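You operate a simulated robot arm through the tools that you are given. There is no shell and no other tool.

The job below is to be done with a simulated two-armed robot. You get a single attempt, and the scene is never put back.

Task
Check the blue finished cap's height. Over 45 mm goes in the rework bin, else back in its well.
Fine: swing the gauge arm aside again.

It is judged by the outcome, as a careful person would: the job done as asked, and still so three seconds after it is handed in. It fails if anything else is knocked over, pushed out of place, dropped, spilled or broken. A push-on lid holds only when it is set on centred and level and pressed home; a screw cap is set on level and turned clockwise until tight.

Robot
Two 7-joint arms with three-finger grippers on one trunk that stands fixed in place. Base frame: the origin is at the foot of the trunk, x ahead of it, y to its left, z up; the work surface is at about z = 0.86. Lengths are in m, angles in rad, forces in N, time in s.
The left shoulder is at [0.03, 0.124, 1.133], the right one opposite. With the tool pointing down near the work surface each hand reaches from about 0.1 to 0.78 m from the base axis, measured 20 degrees to its own side. Payload 2.2 kg a hand.
The TCP of each hand is the grasp point between the finger pads, 0.028 m short of the fingertips. In the tool frame z runs along the fingers and y along their closing line. The gripper opens to 0.102 m; its body begins 0.071 m behind the TCP.
Orientation is that of the tool frame in the base frame, as [roll, pitch, yaw] about the fixed x, y, z axes, in that order (R = Rz(yaw) Ry(pitch) Rx(roll)). With the fingers straight down and closing along the base's y, the tool's x points along the base's -x, its y along +y and its z along -z.

Tools
- The arms move only by the tool servo_tool. It takes "left_steps", "right_steps" or both (then of equal length, played together; a hand with none holds still); each is a list that holds one entry, the list of rows, each a list of 7 numbers: the closure, from 0 (fully open) to 1 (shut), then the shift along the tool's x, y, z in m, then the turn, a rotation vector about the tool's x, y, z in rad. In form: [[[hand, dx, dy, dz, rx, ry, rz], ...]]. A call has 1 to 20 rows; each row shifts and turns the commanded pose from where the row before left it, along the tool's axes as they then stand. A row lasts 0.2 s, in which the tool goes at most 0.05 m and 0.15 rad; a call with a longer step from one row to the next is refused whole, and so is a gripper value outside its range. Where a pose cannot be reached the arm comes as near as it can. A force on the tool above 40 N (or 10 N above the force at the start of the call, whichever is more), or a blocked arm, ends the call early, and 0.2 s more pass. Each finger travels about 0.1436 m/s and halts on what it meets, pressing with about 43 N; the grip force reading is that of the motor and also rises with nothing between the fingers. The clock runs only during rows and for 0.2 s after the last one: add rows that do not move to give the fingers time. It gives the time, the measured TCP pose, the force on the tool (base axes), the opening and the grip force at its end, in the units of the frame above (readings bear some noise), with the torque about the TCP (base axes, N m) and any sound that the robot's microphone picked up.
- Cameras (640 x 400 px; columns grow to the right, rows downward): "scene" is now at [0.0453, -0.0141, 1.8471]; the picture's right is [-0.15, -0.99, 0.00], its down [-0.77, 0.11, -0.63] and it looks along [0.62, -0.09, -0.78] (base axes); focal length 311 px, centre (320, 200). "left" rides on the left gripper at [0.072, 0.038, -0.086] in its tool frame; the picture's right is [-0.47, 0.89, 0.00], its down [-0.60, -0.32, -0.73] and it looks along [-0.65, -0.34, 0.68] (tool axes); focal length 256 px, centre (320, 200). "right" rides on the right gripper at [0.069, 0.044, -0.086] in its tool frame; the picture's right is [-0.53, 0.85, 0.00], its down [-0.58, -0.36, -0.73] and it looks along [-0.62, -0.39, 0.68] (tool axes); focal length 256 px, centre (320, 200). There is no depth. A picture from a camera that has moved, and an enlarged one, comes with that camera's place and axes in the base frame and with its lens.
- grab_frame(camera): a new picture of that camera. No time passes.
- move_column(by): moves the trunk up (or, below 0, down) by that many m; the arms and the scene camera ride with it, the base frame stays. It gives what a move gives, with no picture.
- pan_tilt(pan, tilt): turns the head with the scene camera to pan (to the left, within 2.496 rad either way) and tilt (down, from -0.506 to 1.204), counted from straight ahead of the robot. It gives what a move gives.
- zoom(camera, box): a new picture of the part [left, top, right, bottom] of that camera's present view, enlarged. No time passes.
- close_job(): hands the job in; it is judged then, once.

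Places have to be worked out from the pictures, the camera data and where the tool is seen. Open the grippers and draw the arms clear of the work before you hand the job in, unless the task says otherwise.

The tools are called after ">>>" as name(argument=value, ...) on one line, values as JSON. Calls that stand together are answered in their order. servo_tool: Moves the arms, as the interface text tells. Its arguments: {"type":"object","properties":{"left_steps":{"type":"array"},"right_steps":{"type":"array"}},"required":[]} The other tools are called the same way: move_column (by) moves the trunk up or down; pan_tilt (pan, tilt) turns the head that bears the scene camera; grab_frame (camera) takes a picture; zoom (camera, box) takes an enlarged picture of a part of a camera's view; close_job () hands the job in.

At the start:

```text
clock: 0.0
left_ee_pos: [0.6348, 0.2547, 1.2155]
left_ee_rot: [3.141, 0.001, 3.141]
left_contact_force: [0.5, 0.4, 0.4]
left_torque: [0.01, -0.03, 0.06]
left_gripper_width: 0.1018
left_grip_force: 0.0
right_ee_pos: [0.5756, -0.2192, 1.1889]
right_ee_rot: [-3.141, 0.0, 3.141]
right_contact_force: [0.0, 0.4, -0.1]
right_torque: [-0.02, 0.02, -0.01]
right_gripper_width: 0.1019
right_grip_force: 0.0
trunk travel left (down, up): [-0.375, 0.165]
head pan, tilt (commanded): [-0.148, 0.89]
```

scene: 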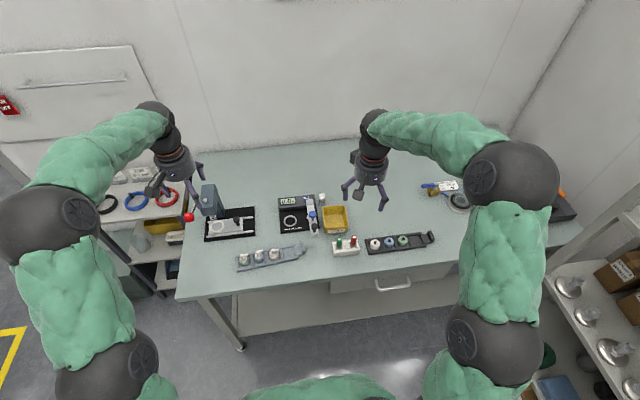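
right: 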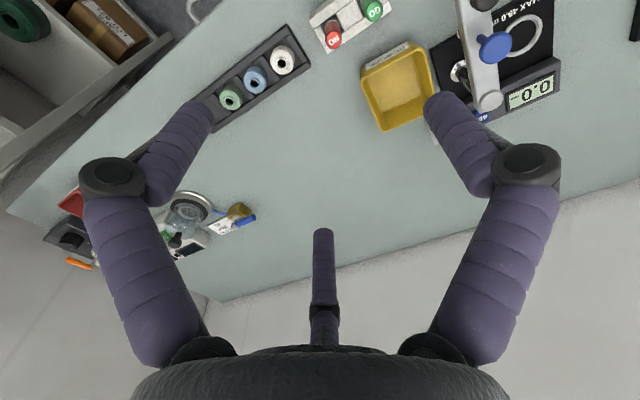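
left: 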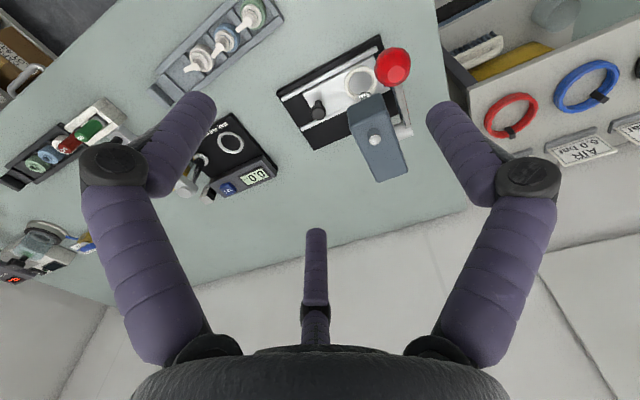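

I start by looking at the scene more closely: the gauge in the middle, the caps in the trays, and the switches.

>>> zoom(camera="scene", box=[190, 170, 350, 270])

>>> zoom(camera="scene", box=[310, 170, 470, 270])

>>> zoom(camera="right", box=[340, 0, 640, 187])

>>> zoom(camera="left", box=[0, 0, 320, 200])

```text
4.00 times, centred on (270, 220) of scene
camera zoom: at [0.0453, -0.0141, 1.8471], right [-0.15, -0.99, 0.0], down [-0.77, 0.11, -0.63], along [0.62, -0.09, -0.78], focal length 1244 px, centre (520, 120)
```

zoom: 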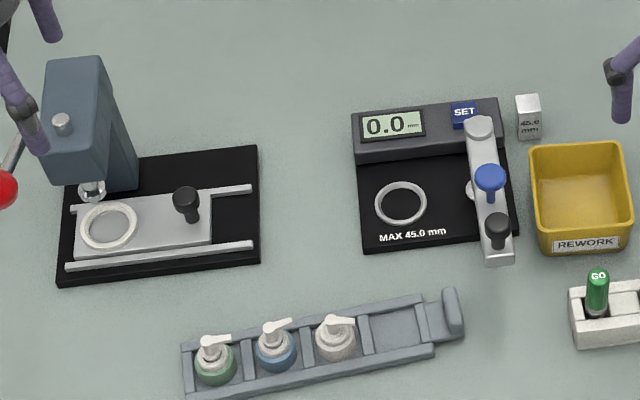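

```text
4.00 times, centred on (390, 220) of scene
camera zoom: at [0.0453, -0.0141, 1.8471], right [-0.15, -0.99, 0.0], down [-0.77, 0.11, -0.63], along [0.62, -0.09, -0.78], focal length 1244 px, centre (40, 120)
```

zoom: 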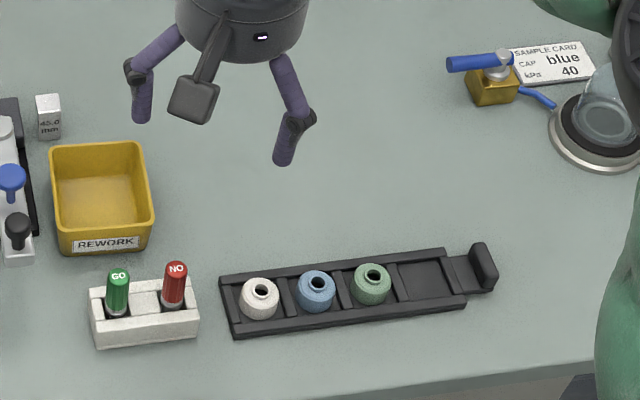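

```text
2.13 times, centred on (490, 94) of right
camera zoom: at [0.5066, -0.1751, 1.2743], right [0.53, 0.85, 0.0], down [0.58, -0.36, 0.73], along [0.62, -0.39, -0.68], focal length 546 px, centre (-43, 427)
```

zoom: 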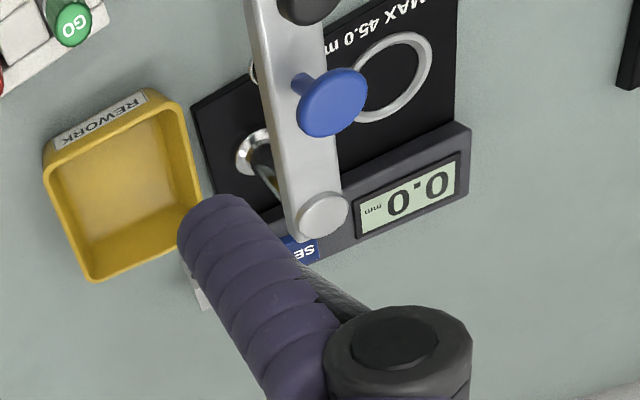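

```text
2.00 times, centred on (160, 100) of left
camera zoom: at [0.5627, 0.2919, 1.3013], right [0.47, 0.89, 0.0], down [0.6, -0.32, 0.73], along [0.65, -0.34, -0.68], focal length 512 px, centre (640, 400)
```

zoom: 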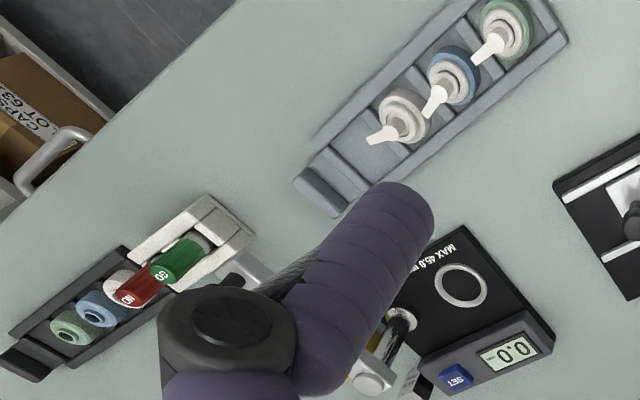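

The finished caps look like the three with pump nozzles in the blue-grey tray on the left, the blue one being the middle. The gauge sits near (0.74, 0.0) with its arm swung aside to the right. I zoom in further on the gauge and the tray.

>>> zoom(camera="scene", box=[274, 188, 338, 240])

>>> zoom(camera="scene", box=[230, 235, 310, 275])

>>> zoom(camera="left", box=[150, 0, 300, 100])

>>> zoom(camera="left", box=[150, 100, 300, 210])

```text
7.69 times, centred on (306, 214) of scene
camera zoom: at [0.0453, -0.0141, 1.8471], right [-0.15, -0.99, 0.0], down [-0.77, 0.11, -0.63], along [0.62, -0.09, -0.78], focal length 2393 px, centre (428, 92)
```

zoom: 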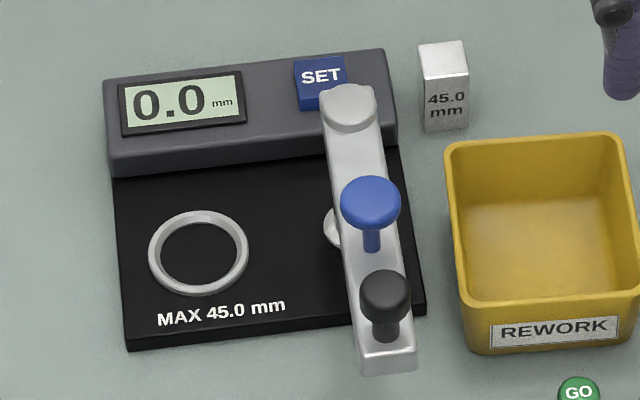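

```text
8.00 times, centred on (270, 255) of scene
camera zoom: at [0.0453, -0.0141, 1.8471], right [-0.15, -0.99, 0.0], down [-0.77, 0.11, -0.63], along [0.62, -0.09, -0.78], focal length 2489 px, centre (720, -240)
```

zoom: 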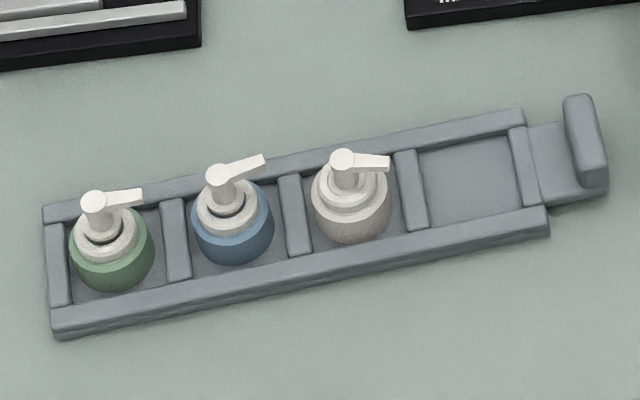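

```text
4.00 times, centred on (225, 50) of left
camera zoom: at [0.5627, 0.2919, 1.3013], right [0.47, 0.89, 0.0], down [0.6, -0.32, 0.73], along [0.65, -0.34, -0.68], focal length 1024 px, centre (700, 800)
```

zoom: 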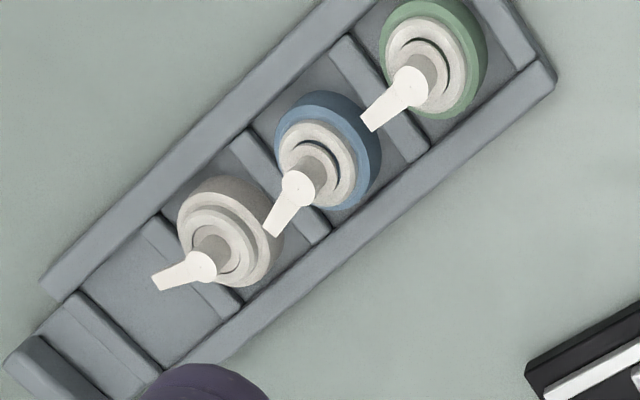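

```text
3.64 times, centred on (225, 155) of left
camera zoom: at [0.5627, 0.2919, 1.3013], right [0.47, 0.89, 0.0], down [0.6, -0.32, 0.73], along [0.65, -0.34, -0.68], focal length 931 px, centre (666, 364)
```

zoom: 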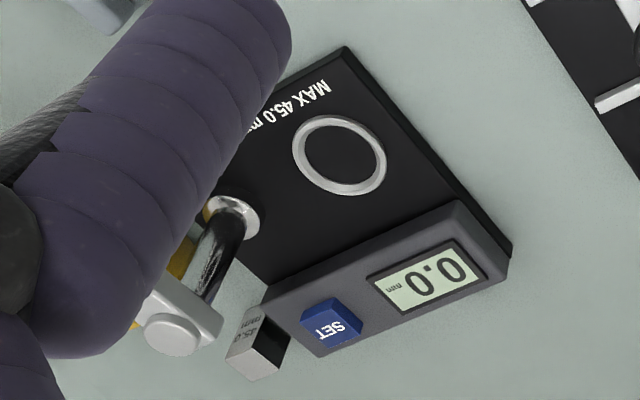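

The finished blue cap is the middle one, at about (0.598, 0.119). The gauge ring is at about (0.742, -0.002) and its pivot post at about (0.745, -0.085). I bring the left hand closer over the tray to see the cap in detail.

>>> servo_tool(left_steps=[[[0, 0.0103, -0.0205, 0.0236, 0, 0, 0], [0, 0.0103, -0.0205, 0.0236, 0, 0, 0], [0, 0.0103, -0.0205, 0.0236, 0, 0, 0], [0, 0.0103, -0.0205, 0.0236, 0, 0, 0], [0, 0.0103, -0.0205, 0.0236, 0, 0, 0], [0, 0.0103, -0.0205, 0.0236, 0, 0, 0], [0, 0, 0, 0, 0, 0, 0], [0, 0, 0, 0, 0, 0, 0]]])

>>> grab_frame(camera="left")

>>> zoom(camera="left", box=[200, 0, 440, 150])

>>> grab_frame(camera="scene")

```text
clock: 1.8
left_ee_pos: [0.5734, 0.1322, 1.0727]
left_ee_rot: [3.139, 0.0, -3.14]
left_contact_force: [0.5, 0.7, 0.0]
left_torque: [-0.03, 0.03, -0.03]
left_gripper_width: 0.1019
left_grip_force: 0.0
right_ee_pos: [0.5763, -0.2202, 1.1881]
right_ee_rot: [-3.142, -0.001, -3.141]
right_contact_force: [-0.7, 1.0, -0.4]
right_torque: [-0.02, -0.02, 0.02]
right_gripper_width: 0.1021
right_grip_force: 0.2
trunk travel left (down, up): [-0.375, 0.165]
head pan, tilt (commanded): [-0.148, 0.89]
```

```text
taken
camera left: at [0.501, 0.1688, 1.1593], right [0.46, 0.89, 0.0], down [0.6, -0.32, 0.73], along [0.65, -0.34, -0.68], focal length 256 px, centre (320, 200)
```

left: 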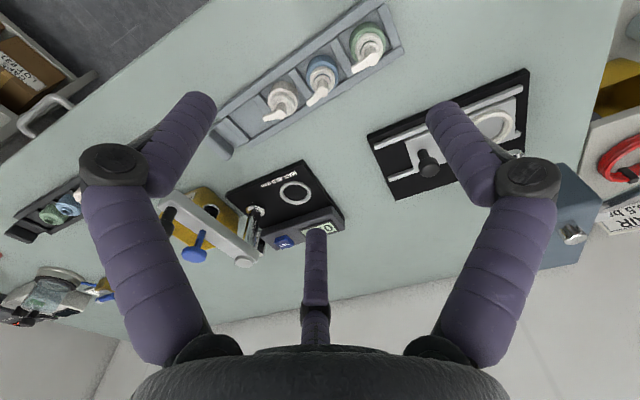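

```text
2.67 times, centred on (320, 75) of left
camera zoom: at [0.501, 0.1688, 1.1593], right [0.46, 0.89, 0.0], down [0.6, -0.32, 0.73], along [0.65, -0.34, -0.68], focal length 683 px, centre (320, 533)
```

zoom: 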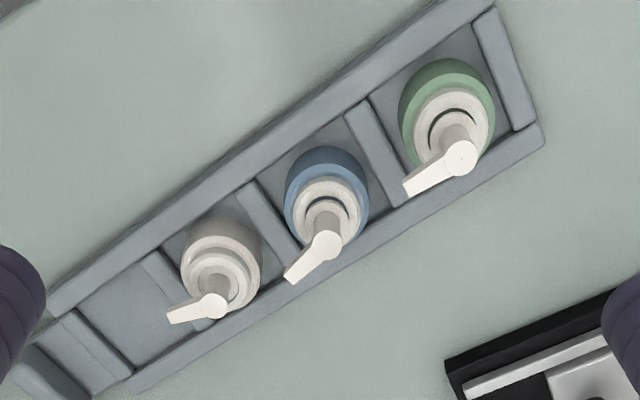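

```text
taken
camera scene: at [0.0453, -0.0145, 1.8471], right [-0.15, -0.99, 0.0], down [-0.77, 0.11, -0.63], along [0.62, -0.09, -0.78], focal length 311 px, centre (320, 200)
```

scene: 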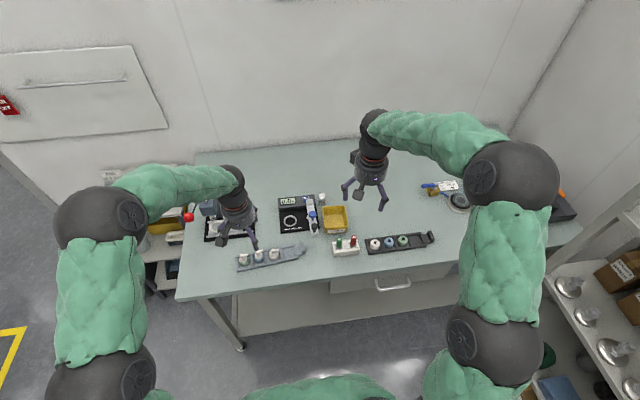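

The left camera shows the blue finished cap as a dome body, a white collar and a thin stem with a spout. I take a lower, more sideways look, to get its heights and see where fingers can fit.

>>> servo_tool(left_steps=[[[0, 0.0234, 0.0045, 0.027, 0, 0, 0], [0, 0.0234, 0.0045, 0.027, 0, 0, 0], [0, 0.0234, 0.0045, 0.027, 0, 0, 0], [0, 0.0234, 0.0045, 0.027, 0, 0, 0], [0, 0, 0, 0, 0, -0.1222, 0], [0, 0, 0, 0, 0, -0.1222, 0], [0, 0, 0, 0, 0, -0.1222, 0], [0, 0, 0, 0, 0, -0.1222, 0], [0, 0, 0, 0, 0, -0.1222, 0], [0, 0, 0, 0, 0, 0, 0], [0, 0, 0, 0, 0, 0, 0]]])

>>> grab_frame(camera="left")

>>> zoom(camera="left", box=[240, 90, 400, 190])

```text
clock: 4.2
left_ee_pos: [0.4805, 0.149, 0.9646]
left_ee_rot: [3.142, 0.61, 3.141]
left_contact_force: [-0.6, 0.3, 0.4]
left_torque: [0.0, -0.01, 0.04]
left_gripper_width: 0.1021
left_grip_force: 0.1
right_ee_pos: [0.5764, -0.219, 1.1885]
right_ee_rot: [-3.141, 0.001, -3.141]
right_contact_force: [0.2, -0.1, -1.0]
right_torque: [-0.01, -0.02, 0.02]
right_gripper_width: 0.1019
right_grip_force: 0.1
trunk travel left (down, up): [-0.375, 0.165]
head pan, tilt (commanded): [-0.148, 0.89]
```

```text
taken
camera left: at [0.3712, 0.1865, 0.9948], right [0.38, 0.89, 0.27], down [0.08, -0.32, 0.95], along [0.92, -0.34, -0.19], focal length 256 px, centre (320, 200)
```

left: 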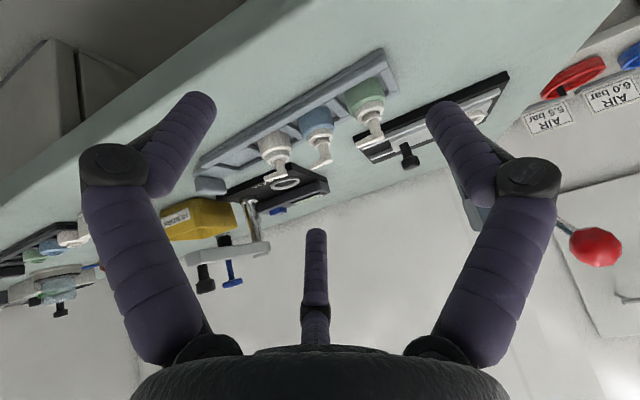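

```text
4.00 times, centred on (320, 140) of left
camera zoom: at [0.3712, 0.1865, 0.9948], right [0.38, 0.89, 0.27], down [0.08, -0.32, 0.95], along [0.92, -0.34, -0.19], focal length 1024 px, centre (320, 440)
```

zoom: 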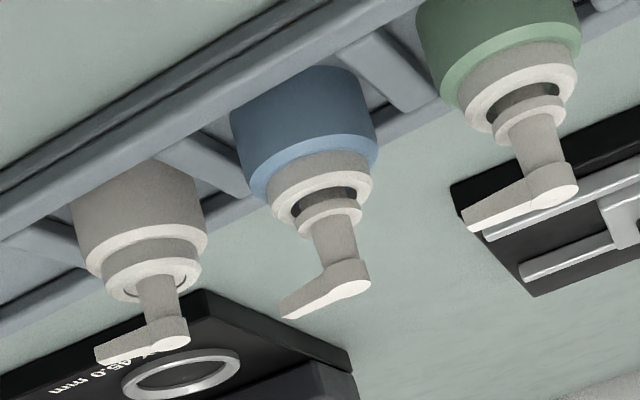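

From this low, upside-down view the blue cap's top is at about z = 0.916 and its collar top at about 0.889. I zoom further to judge the tray rail height and the collar, and look at the gauge from this angle too.

>>> zoom(camera="left", box=[285, 95, 345, 170])

>>> zoom(camera="left", box=[150, 160, 340, 300])

>>> zoom(camera="scene", box=[200, 170, 340, 280])

```text
5.33 times, centred on (315, 132) of left
camera zoom: at [0.3712, 0.1865, 0.9948], right [0.38, 0.89, 0.27], down [0.08, -0.32, 0.95], along [0.92, -0.34, -0.19], focal length 1365 px, centre (347, 560)
```

zoom: 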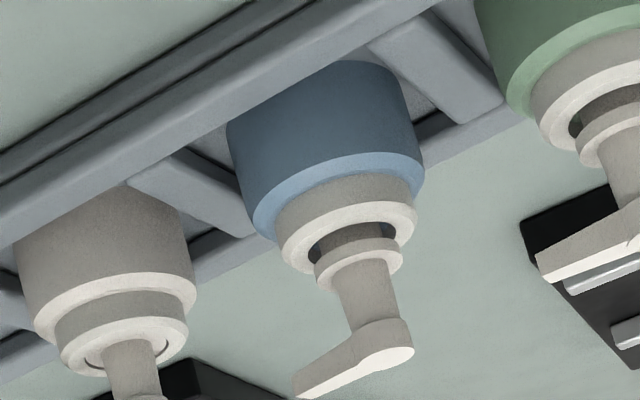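

```text
2.86 times, centred on (245, 230) of left
camera zoom: at [0.3712, 0.1865, 0.9948], right [0.38, 0.89, 0.27], down [0.08, -0.32, 0.95], along [0.92, -0.34, -0.19], focal length 731 px, centre (534, 114)
```

zoom: 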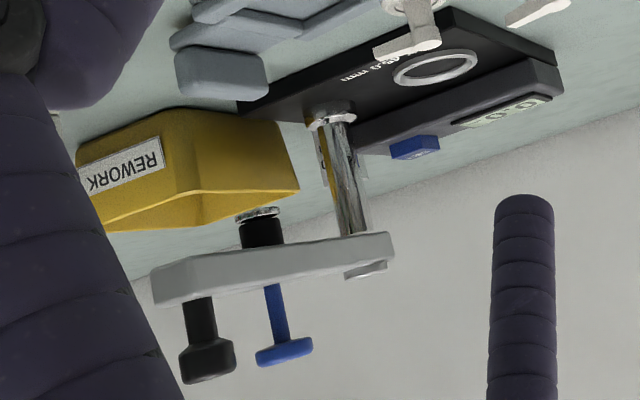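

```text
3.64 times, centred on (270, 225) of scene
camera zoom: at [0.0455, -0.014, 1.8471], right [-0.15, -0.99, 0.0], down [-0.77, 0.11, -0.63], along [0.62, -0.09, -0.78], focal length 1131 px, centre (502, 109)
```

zoom: 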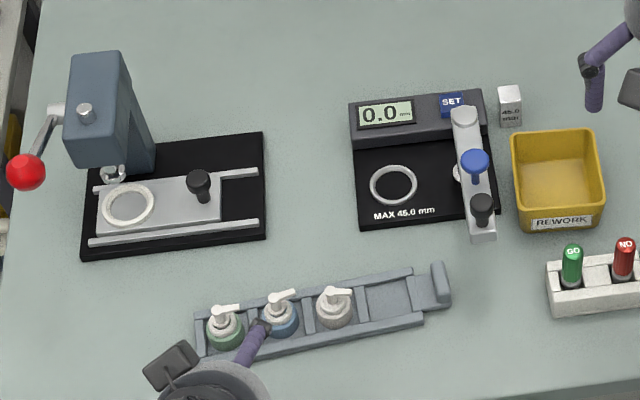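

The gauge's blue knob is a plunger over a chrome foot, and the black knob is the swing handle. I now straighten the left hand, move it above the blue cap at (0.5985, 0.120), and turn it so its fingers fall clear of the spouts and the neighbouring caps. I'll also partly close it to learn the width scale.

>>> servo_tool(left_steps=[[[0, 0, 0, 0, 0, 0.1222, 0], [0, 0, 0, 0, 0, 0.1222, 0], [0, 0, 0, 0, 0, 0.1222, 0], [0, 0, 0, 0, 0, 0.1222, 0], [0, 0, 0, 0, 0, 0.1222, 0], [0, 0, 0, -0.03, 0, 0, 0], [0, 0, 0, -0.03, 0, 0, 0], [0.2, -0.0295, -0.0073, 0, 0, 0, 0], [0.3, -0.0295, -0.0073, 0, 0, 0, 0], [0.4, -0.0295, -0.0073, 0, 0, 0, 0], [0.53, -0.0295, -0.0073, 0, 0, 0, 0], [0.53, 0, 0, 0, 0, 0, -0.124], [0.53, 0, 0, 0, 0, 0, -0.124], [0.53, 0, 0, 0, 0, 0, -0.124], [0.53, 0, 0, 0, 0, 0, -0.124], [0.53, 0, 0, 0, 0, 0, -0.124], [0.53, 0, 0, 0, 0, 0, 0], [0.53, 0, 0, 0, 0, 0, 0]]])

>>> grab_frame(camera="left")

>>> zoom(camera="left", box=[240, 70, 400, 170])

>>> zoom(camera="scene", box=[210, 190, 340, 280])

```text
clock: 8.0
left_ee_pos: [0.5979, 0.1194, 1.025]
left_ee_rot: [-3.141, -0.002, -2.522]
left_contact_force: [0.9, -0.1, 0.0]
left_torque: [0.02, -0.02, -0.03]
left_gripper_width: 0.0478
left_grip_force: 0.1
right_ee_pos: [0.5765, -0.2214, 1.1877]
right_ee_rot: [-3.141, 0.001, 3.141]
right_contact_force: [-0.4, -0.4, 0.4]
right_torque: [-0.01, 0.02, 0.06]
right_gripper_width: 0.1021
right_grip_force: 0.1
trunk travel left (down, up): [-0.375, 0.165]
head pan, tilt (commanded): [-0.148, 0.89]
```

```text
taken
camera left: at [0.517, 0.1081, 1.1113], right [-0.14, 0.99, 0.0], down [0.68, 0.09, 0.73], along [0.72, 0.1, -0.68], focal length 256 px, centre (320, 200)
```

left: 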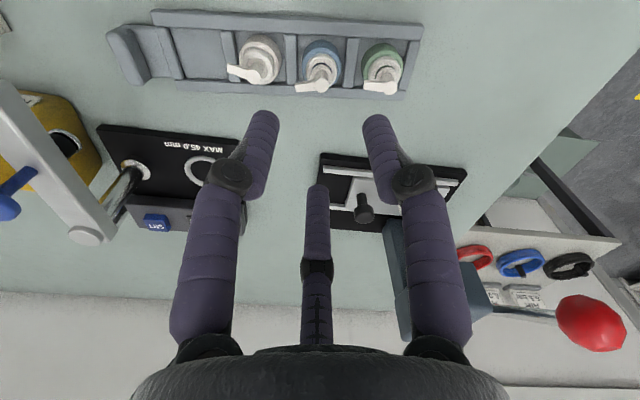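

```text
4.00 times, centred on (320, 120) of left
camera zoom: at [0.517, 0.1081, 1.1113], right [-0.14, 0.99, 0.0], down [0.68, 0.09, 0.73], along [0.72, 0.1, -0.68], focal length 1024 px, centre (320, 520)
```

zoom: 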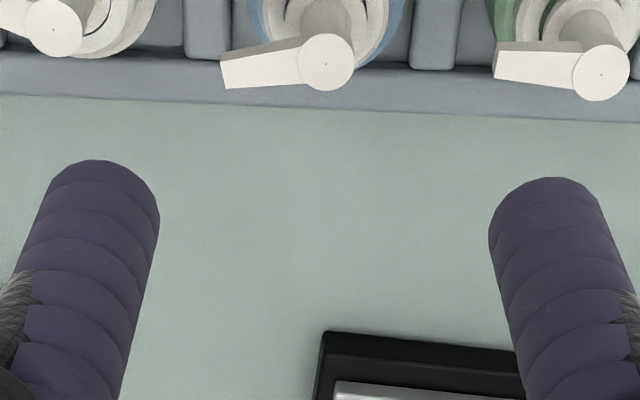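

```text
4.44 times, centred on (275, 235) of scene
camera zoom: at [0.0454, -0.0142, 1.8471], right [-0.15, -0.99, 0.0], down [-0.77, 0.11, -0.63], along [0.62, -0.09, -0.78], focal length 1383 px, centre (520, 44)
```

zoom: 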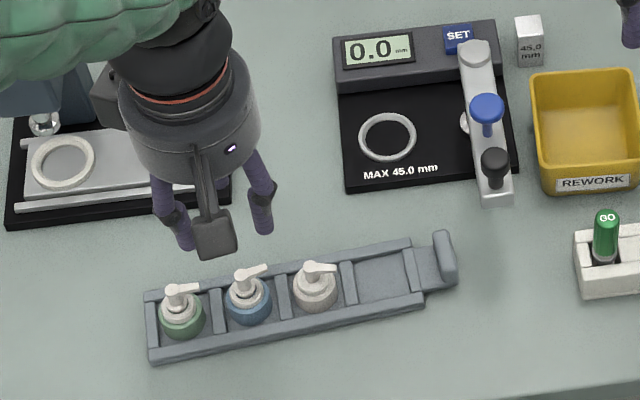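

The width scale is linear (0.53 gives 48 mm). The blue cap's axis reads as (0.599, 0.120), which agrees with my earlier estimate. I trim the position and go down to just above the caps to check the finger gaps.

>>> servo_tool(left_steps=[[[0.53, -0.0013, -0.0013, 0, 0, 0, 0], [0.53, 0, 0, 0.03, 0, 0, 0], [0.53, 0, 0, 0.03, 0, 0, 0], [0.53, 0, 0, 0, 0, 0, 0], [0.53, 0, 0, 0, 0, 0, 0]]])

>>> zoom(camera="left", box=[200, 40, 440, 220])

>>> zoom(camera="scene", box=[220, 210, 320, 280])

>>> grab_frame(camera="right")

```text
clock: 9.2
left_ee_pos: [0.5991, 0.1189, 0.9655]
left_ee_rot: [-3.141, -0.001, -2.523]
left_contact_force: [-0.6, 0.1, 0.2]
left_torque: [-0.02, 0.0, 0.01]
left_gripper_width: 0.048
left_grip_force: 0.1
right_ee_pos: [0.5767, -0.2199, 1.1886]
right_ee_rot: [3.141, 0.0, -3.14]
right_contact_force: [0.2, -0.3, -0.2]
right_torque: [0.02, 0.03, -0.02]
right_gripper_width: 0.1021
right_grip_force: 0.1
trunk travel left (down, up): [-0.375, 0.165]
head pan, tilt (commanded): [-0.148, 0.89]
```

```text
2.22 times, centred on (320, 130) of left
camera zoom: at [0.5185, 0.1073, 1.051], right [-0.14, 0.99, 0.0], down [0.68, 0.09, 0.73], along [0.72, 0.1, -0.68], focal length 569 px, centre (320, 356)
```

zoom: 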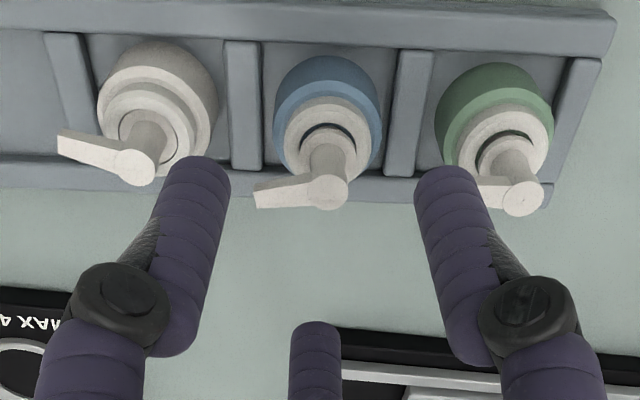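

```text
5.71 times, centred on (270, 245) of scene
camera zoom: at [0.0457, -0.0141, 1.8471], right [-0.15, -0.99, 0.0], down [-0.77, 0.11, -0.63], along [0.62, -0.09, -0.78], focal length 1778 px, centre (606, -57)
```

zoom: 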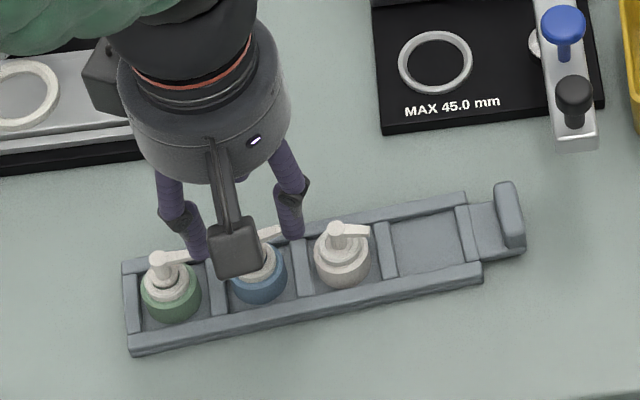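

```text
taken
camera right: at [0.5068, -0.1751, 1.2742], right [0.53, 0.85, 0.0], down [0.58, -0.36, 0.73], along [0.62, -0.39, -0.68], focal length 256 px, centre (320, 200)
```

right: 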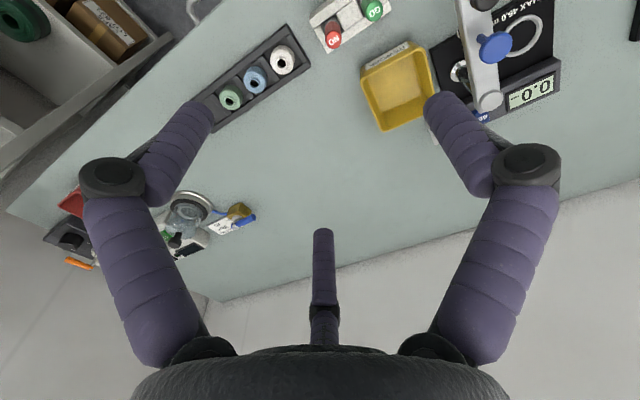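

The fingers sit in the gaps on both sides of the blue cap, but the clearance to the white cap is small. I narrow the opening to 44 mm and lower slowly to a TCP height of about 0.901.

>>> servo_tool(left_steps=[[[0.57, 0, 0, 0, 0, 0, 0], [0.57, 0, 0, 0.013, 0, 0, 0], [0.57, 0, 0, 0.013, 0, 0, 0], [0.57, 0, 0, 0.013, 0, 0, 0], [0.57, 0, 0, 0.013, 0, 0, 0], [0.57, 0, 0, 0.013, 0, 0, 0], [0.57, 0, 0, 0, 0, 0, 0]]])

>>> zoom(camera="left", box=[200, 80, 440, 230])

>>> zoom(camera="scene", box=[220, 210, 320, 280])

```text
clock: 10.8
left_ee_pos: [0.5997, 0.1196, 0.901]
left_ee_rot: [3.141, 0.0, -2.521]
left_contact_force: [-0.5, 0.3, -0.4]
left_torque: [-0.01, -0.02, 0.03]
left_gripper_width: 0.0439
left_grip_force: 0.2
right_ee_pos: [0.576, -0.219, 1.1877]
right_ee_rot: [-3.14, -0.001, 3.14]
right_contact_force: [-0.1, -0.4, 0.1]
right_torque: [0.04, -0.05, 0.0]
right_gripper_width: 0.1019
right_grip_force: 0.1
trunk travel left (down, up): [-0.375, 0.165]
head pan, tilt (commanded): [-0.148, 0.89]
```

```text
2.67 times, centred on (320, 155) of left
camera zoom: at [0.5185, 0.1083, 0.987], right [-0.14, 0.99, 0.0], down [0.68, 0.09, 0.73], along [0.72, 0.1, -0.68], focal length 683 px, centre (320, 320)
```

zoom: 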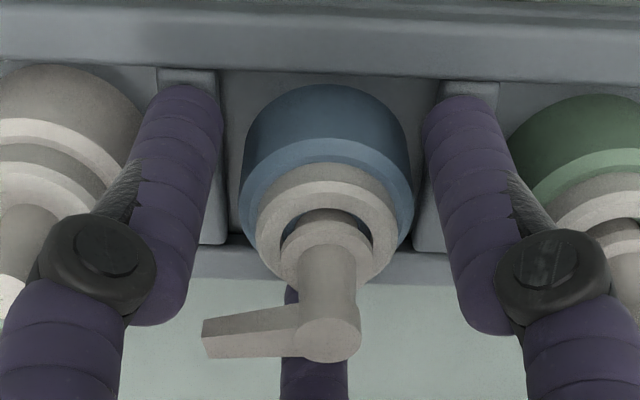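

```text
5.71 times, centred on (270, 245) of scene
camera zoom: at [0.045, -0.0142, 1.8471], right [-0.15, -0.99, 0.0], down [-0.77, 0.11, -0.63], along [0.62, -0.09, -0.78], focal length 1778 px, centre (606, -57)
```

zoom: 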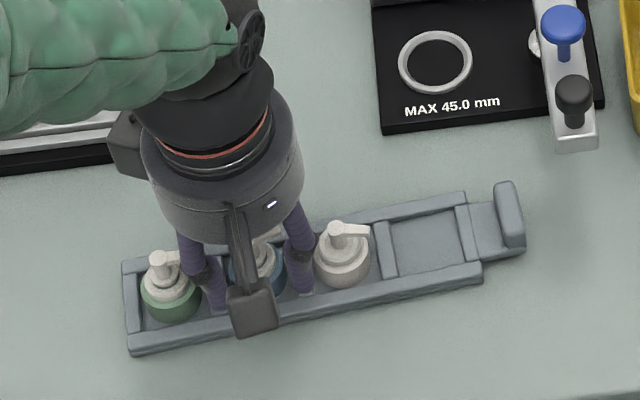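

No contact forces, and both side fingers are over the dividers, clear of the neighbours. I close on the body.

>>> servo_tool(left_steps=[[[0.62, 0, 0, 0, 0, 0, 0], [0.66, 0, 0, 0, 0, 0, 0], [0.7, 0, 0, 0, 0, 0, 0], [0.8, 0, 0, 0, 0, 0, 0], [0.8, 0, 0, 0, 0, 0, 0], [0.8, 0, 0, 0, 0, 0, 0]]])

>>> zoom(camera="left", box=[200, 80, 440, 230])

```text
clock: 12.2
left_ee_pos: [0.6001, 0.12, 0.9004]
left_ee_rot: [3.141, 0.0, -2.52]
left_contact_force: [0.7, 0.7, -0.2]
left_torque: [0.02, 0.01, -0.02]
left_gripper_width: 0.0314
left_grip_force: 9.8
right_ee_pos: [0.5751, -0.2178, 1.188]
right_ee_rot: [-3.141, 0.001, -3.141]
right_contact_force: [-0.5, -0.1, 0.5]
right_torque: [-0.01, -0.02, 0.04]
right_gripper_width: 0.1019
right_grip_force: 0.0
trunk travel left (down, up): [-0.375, 0.165]
head pan, tilt (commanded): [-0.148, 0.89]
```

```text
2.67 times, centred on (320, 155) of left
camera zoom: at [0.5187, 0.1083, 0.9871], right [-0.14, 0.99, 0.0], down [0.68, 0.09, 0.73], along [0.72, 0.1, -0.68], focal length 683 px, centre (320, 320)
```

zoom: 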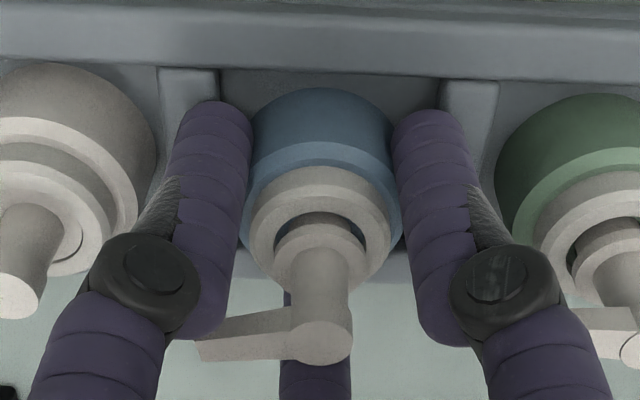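

The fingers hold the body at 31 mm width with a light 10 N. I tighten the grip and lift a little to test it.

>>> servo_tool(left_steps=[[[0.9, 0, 0, 0, 0, 0, 0], [1.0, 0, 0, 0, 0, 0, 0], [1.0, 0, 0, 0, 0, 0, 0], [1.0, 0, 0, -0.005, 0, 0, 0], [1.0, 0, 0, -0.005, 0, 0, 0], [1.0, 0, 0, -0.01, 0, 0, 0], [1.0, 0, 0, 0, 0, 0, 0]]])

>>> zoom(camera="left", box=[200, 80, 440, 230])

>>> zoom(camera="scene", box=[220, 210, 320, 280])

```text
clock: 13.8
left_ee_pos: [0.599, 0.1203, 0.92]
left_ee_rot: [-3.14, -0.001, -2.521]
left_contact_force: [-0.2, -0.5, 0.8]
left_torque: [-0.02, 0.03, -0.01]
left_gripper_width: 0.0316
left_grip_force: 9.7
right_ee_pos: [0.5749, -0.2198, 1.1883]
right_ee_rot: [-3.141, -0.001, 3.141]
right_contact_force: [-0.1, 0.1, 1.2]
right_torque: [0.04, 0.03, -0.02]
right_gripper_width: 0.1021
right_grip_force: 0.1
trunk travel left (down, up): [-0.375, 0.165]
head pan, tilt (commanded): [-0.148, 0.89]
```

```text
2.67 times, centred on (320, 155) of left
camera zoom: at [0.5182, 0.1076, 1.0065], right [-0.14, 0.99, 0.0], down [0.68, 0.09, 0.73], along [0.72, 0.1, -0.68], focal length 683 px, centre (320, 320)
```

zoom: 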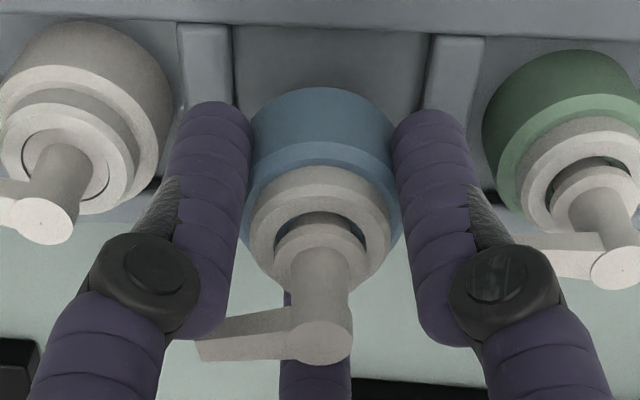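

```text
5.71 times, centred on (270, 245) of scene
camera zoom: at [0.0456, -0.0142, 1.8471], right [-0.15, -0.99, 0.0], down [-0.77, 0.11, -0.63], along [0.62, -0.09, -0.78], focal length 1778 px, centre (606, -57)
```

zoom: 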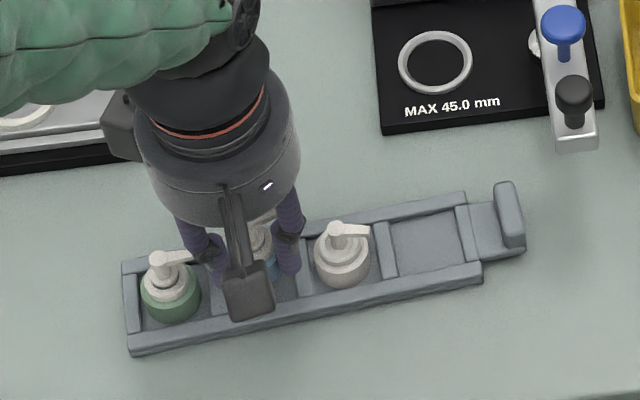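

The cap came up cleanly with the hand, and its neighbours are untouched. I raise it and carry it over to the gauge ring at about (0.741, -0.0025).

>>> servo_tool(left_steps=[[[1.0, 0, 0, -0.025, 0, 0, 0], [1.0, 0, 0, -0.025, 0, 0, 0], [1.0, 0, 0, -0.02, 0, 0, 0], [1.0, -0.00737, -0.03037, 0, 0, 0, 0], [1.0, -0.00737, -0.03037, 0, 0, 0, 0], [1.0, -0.00737, -0.03037, 0, 0, 0, 0], [1.0, -0.00737, -0.03037, 0, 0, 0, 0], [1.0, -0.00737, -0.03037, 0, 0, 0, 0], [1.0, -0.00737, -0.03037, 0, 0, 0, 0], [1.0, 0, 0, 0, 0, 0, 0], [1.0, 0, 0, 0, 0, 0, 0]]])

>>> grab_frame(camera="left")

>>> zoom(camera="left", box=[200, 40, 440, 190])

>>> zoom(camera="scene", box=[250, 160, 350, 230])

>>> zoom(camera="right", box=[400, 0, 640, 150])

```text
clock: 16.2
left_ee_pos: [0.7302, -0.0002, 0.9914]
left_ee_rot: [-3.14, -0.001, -2.521]
left_contact_force: [-0.6, -0.4, 0.5]
left_torque: [0.03, -0.03, -0.03]
left_gripper_width: 0.0311
left_grip_force: 10.1
left hand out of reach, approached as far as the arm can: row 9
right_ee_pos: [0.5752, -0.2204, 1.1881]
right_ee_rot: [3.139, -0.001, 3.14]
right_contact_force: [0.3, -0.5, -0.3]
right_torque: [0.02, -0.02, 0.0]
right_gripper_width: 0.1018
right_grip_force: 0.0
trunk travel left (down, up): [-0.375, 0.165]
head pan, tilt (commanded): [-0.148, 0.89]
```

```text
taken
camera left: at [0.6488, -0.0112, 1.078], right [-0.14, 0.99, 0.0], down [0.68, 0.09, 0.73], along [0.72, 0.1, -0.68], focal length 256 px, centre (320, 200)
```

left: 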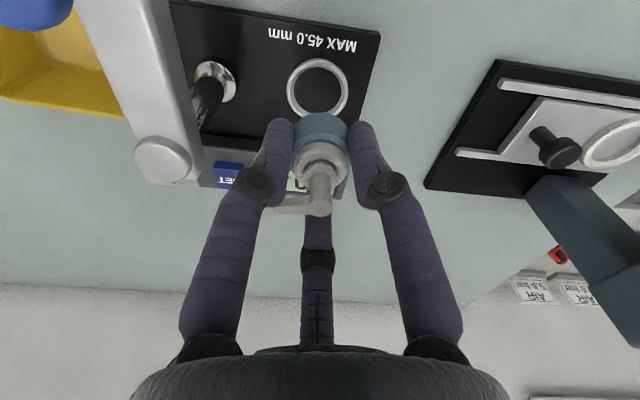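

```text
2.67 times, centred on (320, 115) of left
camera zoom: at [0.6488, -0.0112, 1.078], right [-0.14, 0.99, 0.0], down [0.68, 0.09, 0.73], along [0.72, 0.1, -0.68], focal length 683 px, centre (320, 427)
```

zoom: 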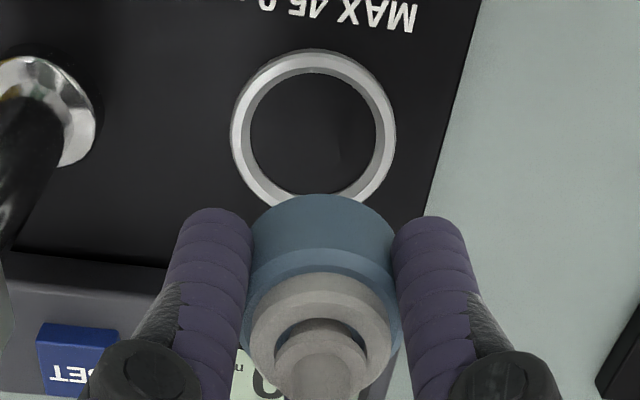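

```text
5.71 times, centred on (300, 195) of scene
camera zoom: at [0.0456, -0.0148, 1.8471], right [-0.15, -0.99, 0.0], down [-0.77, 0.12, -0.63], along [0.62, -0.09, -0.78], focal length 1778 px, centre (434, 229)
```

zoom: 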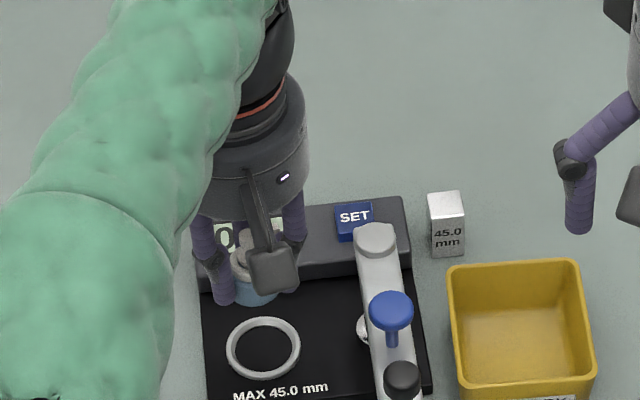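

```text
2.67 times, centred on (520, 75) of right
camera zoom: at [0.5068, -0.1755, 1.2742], right [0.53, 0.85, 0.0], down [0.58, -0.36, 0.73], along [0.62, -0.39, -0.68], focal length 683 px, centre (-213, 533)
```

zoom: 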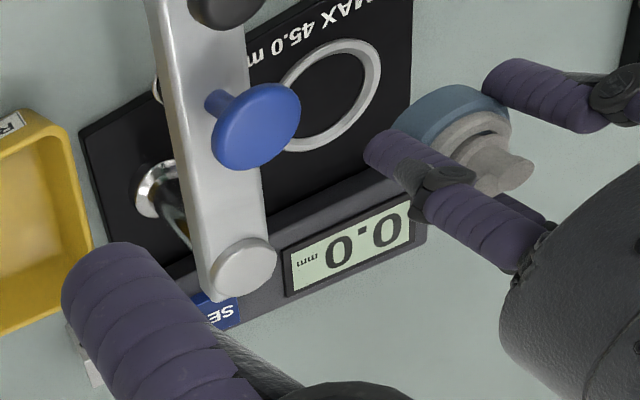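

The left arm ran out of reach about 10 mm short of the ring: it is at (0.730, 0.000) and needs about (0.740, -0.002). Being lower should give more reach, so I come down to a TCP height of 0.935, with the cap still above the ring, and see how close it gets.

>>> servo_tool(left_steps=[[[1.0, 0, 0, 0.02, 0, 0, 0], [1.0, 0, 0, 0.02, 0, 0, 0], [1.0, 0, 0, 0.016, 0, 0, 0], [1.0, 0, 0, 0, 0, 0, 0], [1.0, 0, 0, 0, 0, 0, 0]]])

>>> zoom(camera="left", box=[200, 40, 440, 190])

>>> zoom(camera="scene", box=[250, 160, 350, 230])

>>> zoom(camera="right", box=[400, 0, 640, 150])

```text
clock: 17.4
left_ee_pos: [0.723, 0.0018, 0.9375]
left_ee_rot: [3.141, 0.001, -2.522]
left_contact_force: [-0.7, -0.6, -0.1]
left_torque: [0.0, 0.0, -0.01]
left_gripper_width: 0.0313
left_grip_force: 9.9
left hand out of reach, approached as far as the arm can: row 2
right_ee_pos: [0.5755, -0.2187, 1.1881]
right_ee_rot: [-3.141, -0.001, 3.141]
right_contact_force: [-0.6, 0.4, 0.4]
right_torque: [0.01, -0.03, 0.02]
right_gripper_width: 0.1024
right_grip_force: 0.0
trunk travel left (down, up): [-0.375, 0.165]
head pan, tilt (commanded): [-0.148, 0.89]
```

```text
2.67 times, centred on (320, 115) of left
camera zoom: at [0.6416, -0.0103, 1.0234], right [-0.14, 0.99, 0.0], down [0.68, 0.09, 0.73], along [0.72, 0.1, -0.68], focal length 683 px, centre (320, 427)
```

zoom: 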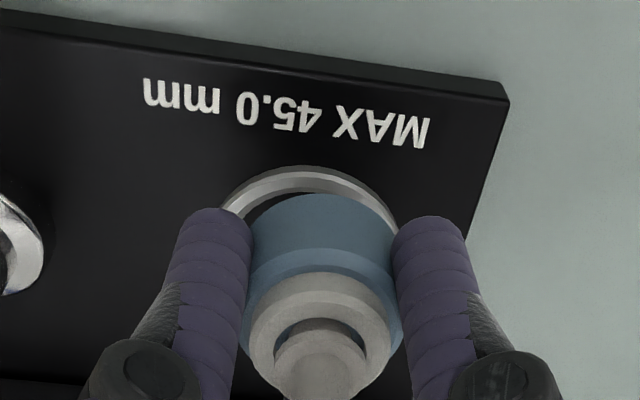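

```text
5.71 times, centred on (300, 195) of scene
camera zoom: at [0.0454, -0.0141, 1.8471], right [-0.15, -0.99, 0.0], down [-0.77, 0.11, -0.63], along [0.62, -0.09, -0.78], focal length 1778 px, centre (434, 229)
```

zoom: 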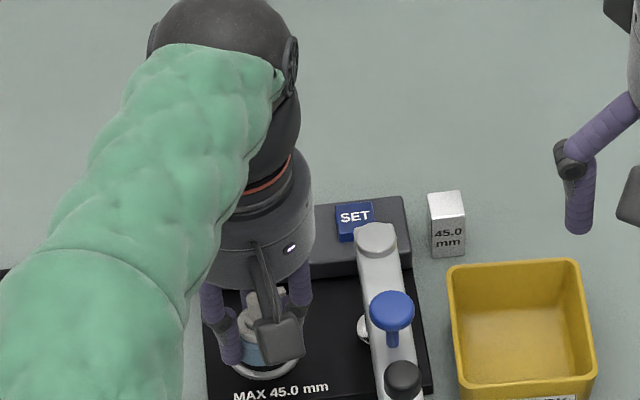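

```text
2.67 times, centred on (520, 75) of right
camera zoom: at [0.5067, -0.1751, 1.2743], right [0.53, 0.85, 0.0], down [0.58, -0.36, 0.73], along [0.62, -0.39, -0.68], focal length 683 px, centre (-213, 533)
```

zoom: 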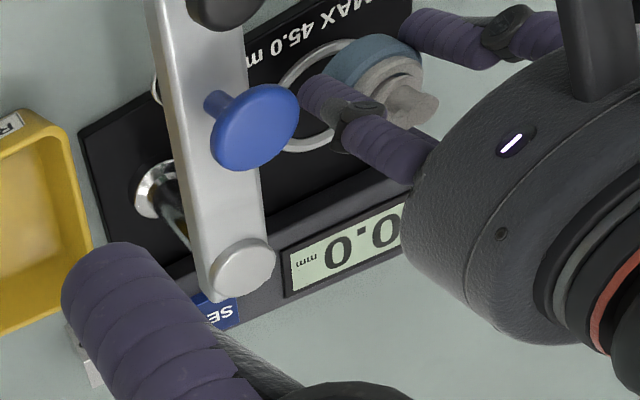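

Going lower shortened the reach, so the shoulder is above the wrist. I test whether the hand's turn is what limits it, by turning the hand back to its plain orientation here in the air.

>>> servo_tool(left_steps=[[[1.0, 0, 0, -0.01, 0, 0, 0.124], [1.0, 0, 0, 0, 0, 0, 0.124], [1.0, 0, 0, 0, 0, 0, 0.124], [1.0, 0, 0, 0, 0, 0, 0.124], [1.0, 0, 0, 0, 0, 0, 0.124], [1.0, 0, 0, 0, 0, 0, 0], [1.0, 0, 0, 0, 0, 0, 0]]])

>>> grab_frame(camera="left")

>>> grab_frame(camera="scene")

```text
clock: 19.0
left_ee_pos: [0.7227, 0.0014, 0.9481]
left_ee_rot: [-3.141, 0.0, 3.141]
left_contact_force: [0.2, 1.0, 0.3]
left_torque: [-0.02, 0.0, -0.02]
left_gripper_width: 0.0313
left_grip_force: 10.1
right_ee_pos: [0.5757, -0.2182, 1.1881]
right_ee_rot: [-3.141, 0.001, -3.14]
right_contact_force: [-0.6, 0.4, -0.2]
right_torque: [-0.02, 0.01, 0.01]
right_gripper_width: 0.102
right_grip_force: 0.1
trunk travel left (down, up): [-0.375, 0.165]
head pan, tilt (commanded): [-0.148, 0.89]
```

```text
taken
camera left: at [0.6517, 0.0385, 1.0335], right [0.47, 0.89, 0.0], down [0.6, -0.32, 0.73], along [0.65, -0.34, -0.68], focal length 256 px, centre (320, 200)
```

left: 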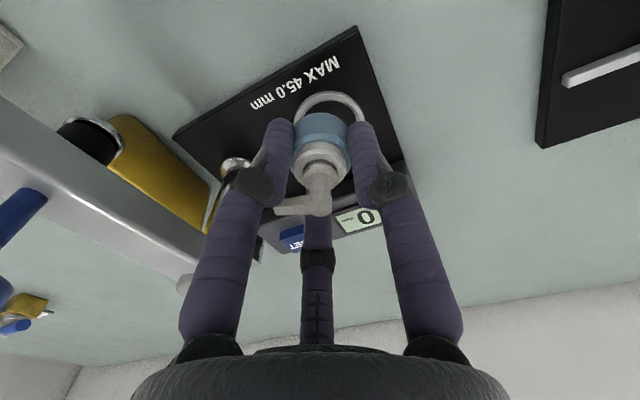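

```text
taken
camera scene: at [0.0453, -0.0141, 1.8471], right [-0.15, -0.99, 0.0], down [-0.77, 0.11, -0.63], along [0.62, -0.09, -0.78], focal length 311 px, centre (320, 200)
```

scene: 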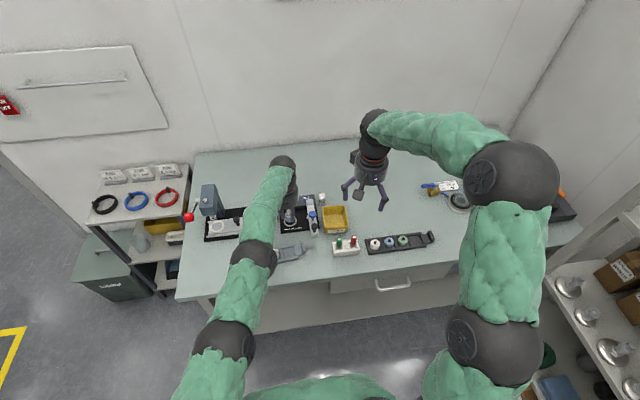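

The command was clipped to the reached pose. From here, in the plain orientation, I push forward again toward (0.740, -0.002) to see how far it goes.

>>> servo_tool(left_steps=[[[1.0, -0.009, -0.0017, 0, 0, 0, 0], [1.0, -0.009, -0.0017, 0, 0, 0, 0], [1.0, 0, 0, 0, 0, 0, 0], [1.0, 0, 0, 0, 0, 0, 0]]])

```text
clock: 20.0
left_ee_pos: [0.7247, 0.0011, 0.9465]
left_ee_rot: [-3.141, 0.001, -3.141]
left_contact_force: [-0.2, 0.0, -0.1]
left_torque: [-0.02, 0.0, 0.0]
left_gripper_width: 0.0315
left_grip_force: 9.9
left hand out of reach, approached as far as the arm can: row 1, 2
right_ee_pos: [0.576, -0.2193, 1.1882]
right_ee_rot: [-3.141, 0.0, 3.14]
right_contact_force: [-0.7, 0.5, 0.3]
right_torque: [-0.03, 0.01, 0.04]
right_gripper_width: 0.1018
right_grip_force: 0.0
trunk travel left (down, up): [-0.375, 0.165]
head pan, tilt (commanded): [-0.148, 0.89]
```

The reach limit is plain arm extension: r is about 0.705 here and 0.72 is needed. Lowering the trunk should put the shoulder level with the wrist and add reach, so I lift the left hand first and then lower the trunk by 0.10.

>>> servo_tool(left_steps=[[[1.0, 0.005, 0, -0.02, 0, 0, 0], [1.0, 0.005, 0, -0.02, 0, 0, 0], [1.0, 0.005, 0, -0.02, 0, 0, 0], [1.0, 0.005, 0, -0.02, 0, 0, 0], [1.0, 0.005, 0, -0.02, 0, 0, 0], [1.0, 0.005, 0, -0.02, 0, 0, 0], [1.0, 0, 0, 0, 0, 0, 0]]])

>>> move_column(by=-0.1)

>>> grab_frame(camera="scene")

>>> grab_frame(camera="left")

```text
clock: 21.6
left_ee_pos: [0.706, -0.0243, 1.0113]
left_ee_rot: [-3.141, -0.002, -3.141]
left_contact_force: [-0.2, -0.5, 0.3]
left_torque: [0.0, 0.01, -0.02]
left_gripper_width: 0.0313
left_grip_force: 10.1
left hand out of reach, approached as far as the arm can: row 3, 4, 5, 6
right_ee_pos: [0.576, -0.2192, 1.1882]
right_ee_rot: [3.14, 0.001, -3.142]
right_contact_force: [0.1, 0.2, 0.5]
right_torque: [0.0, 0.0, -0.02]
right_gripper_width: 0.1019
right_grip_force: 0.1
trunk travel left (down, up): [-0.375, 0.165]
head pan, tilt (commanded): [-0.148, 0.89]
```

```text
clock: 22.9
left_ee_pos: [0.7064, -0.0224, 0.912]
left_ee_rot: [-3.141, -0.001, 3.141]
left_contact_force: [0.1, 0.2, 0.1]
left_torque: [0.0, 0.04, -0.01]
left_gripper_width: 0.0314
left_grip_force: 10.0
right_ee_pos: [0.5755, -0.2191, 1.0892]
right_ee_rot: [3.14, 0.0, -3.14]
right_contact_force: [-0.5, -0.4, -0.7]
right_torque: [-0.02, -0.01, 0.0]
right_gripper_width: 0.1021
right_grip_force: 0.1
trunk travel left (down, up): [-0.275, 0.265]
head pan, tilt (commanded): [-0.148, 0.89]
```

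```text
taken
camera scene: at [0.0453, -0.0142, 1.7472], right [-0.15, -0.99, 0.0], down [-0.77, 0.11, -0.63], along [0.62, -0.09, -0.78], focal length 311 px, centre (320, 200)
```

scene: 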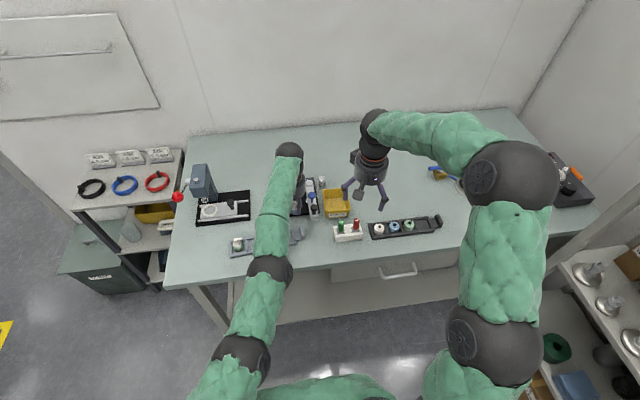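

```text
taken
camera left: at [0.6344, 0.0146, 0.9981], right [0.46, 0.89, 0.0], down [0.6, -0.32, 0.73], along [0.65, -0.34, -0.68], focal length 256 px, centre (320, 200)
```

left: 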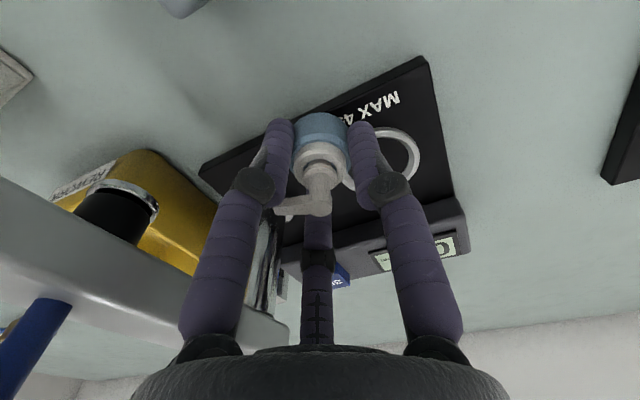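

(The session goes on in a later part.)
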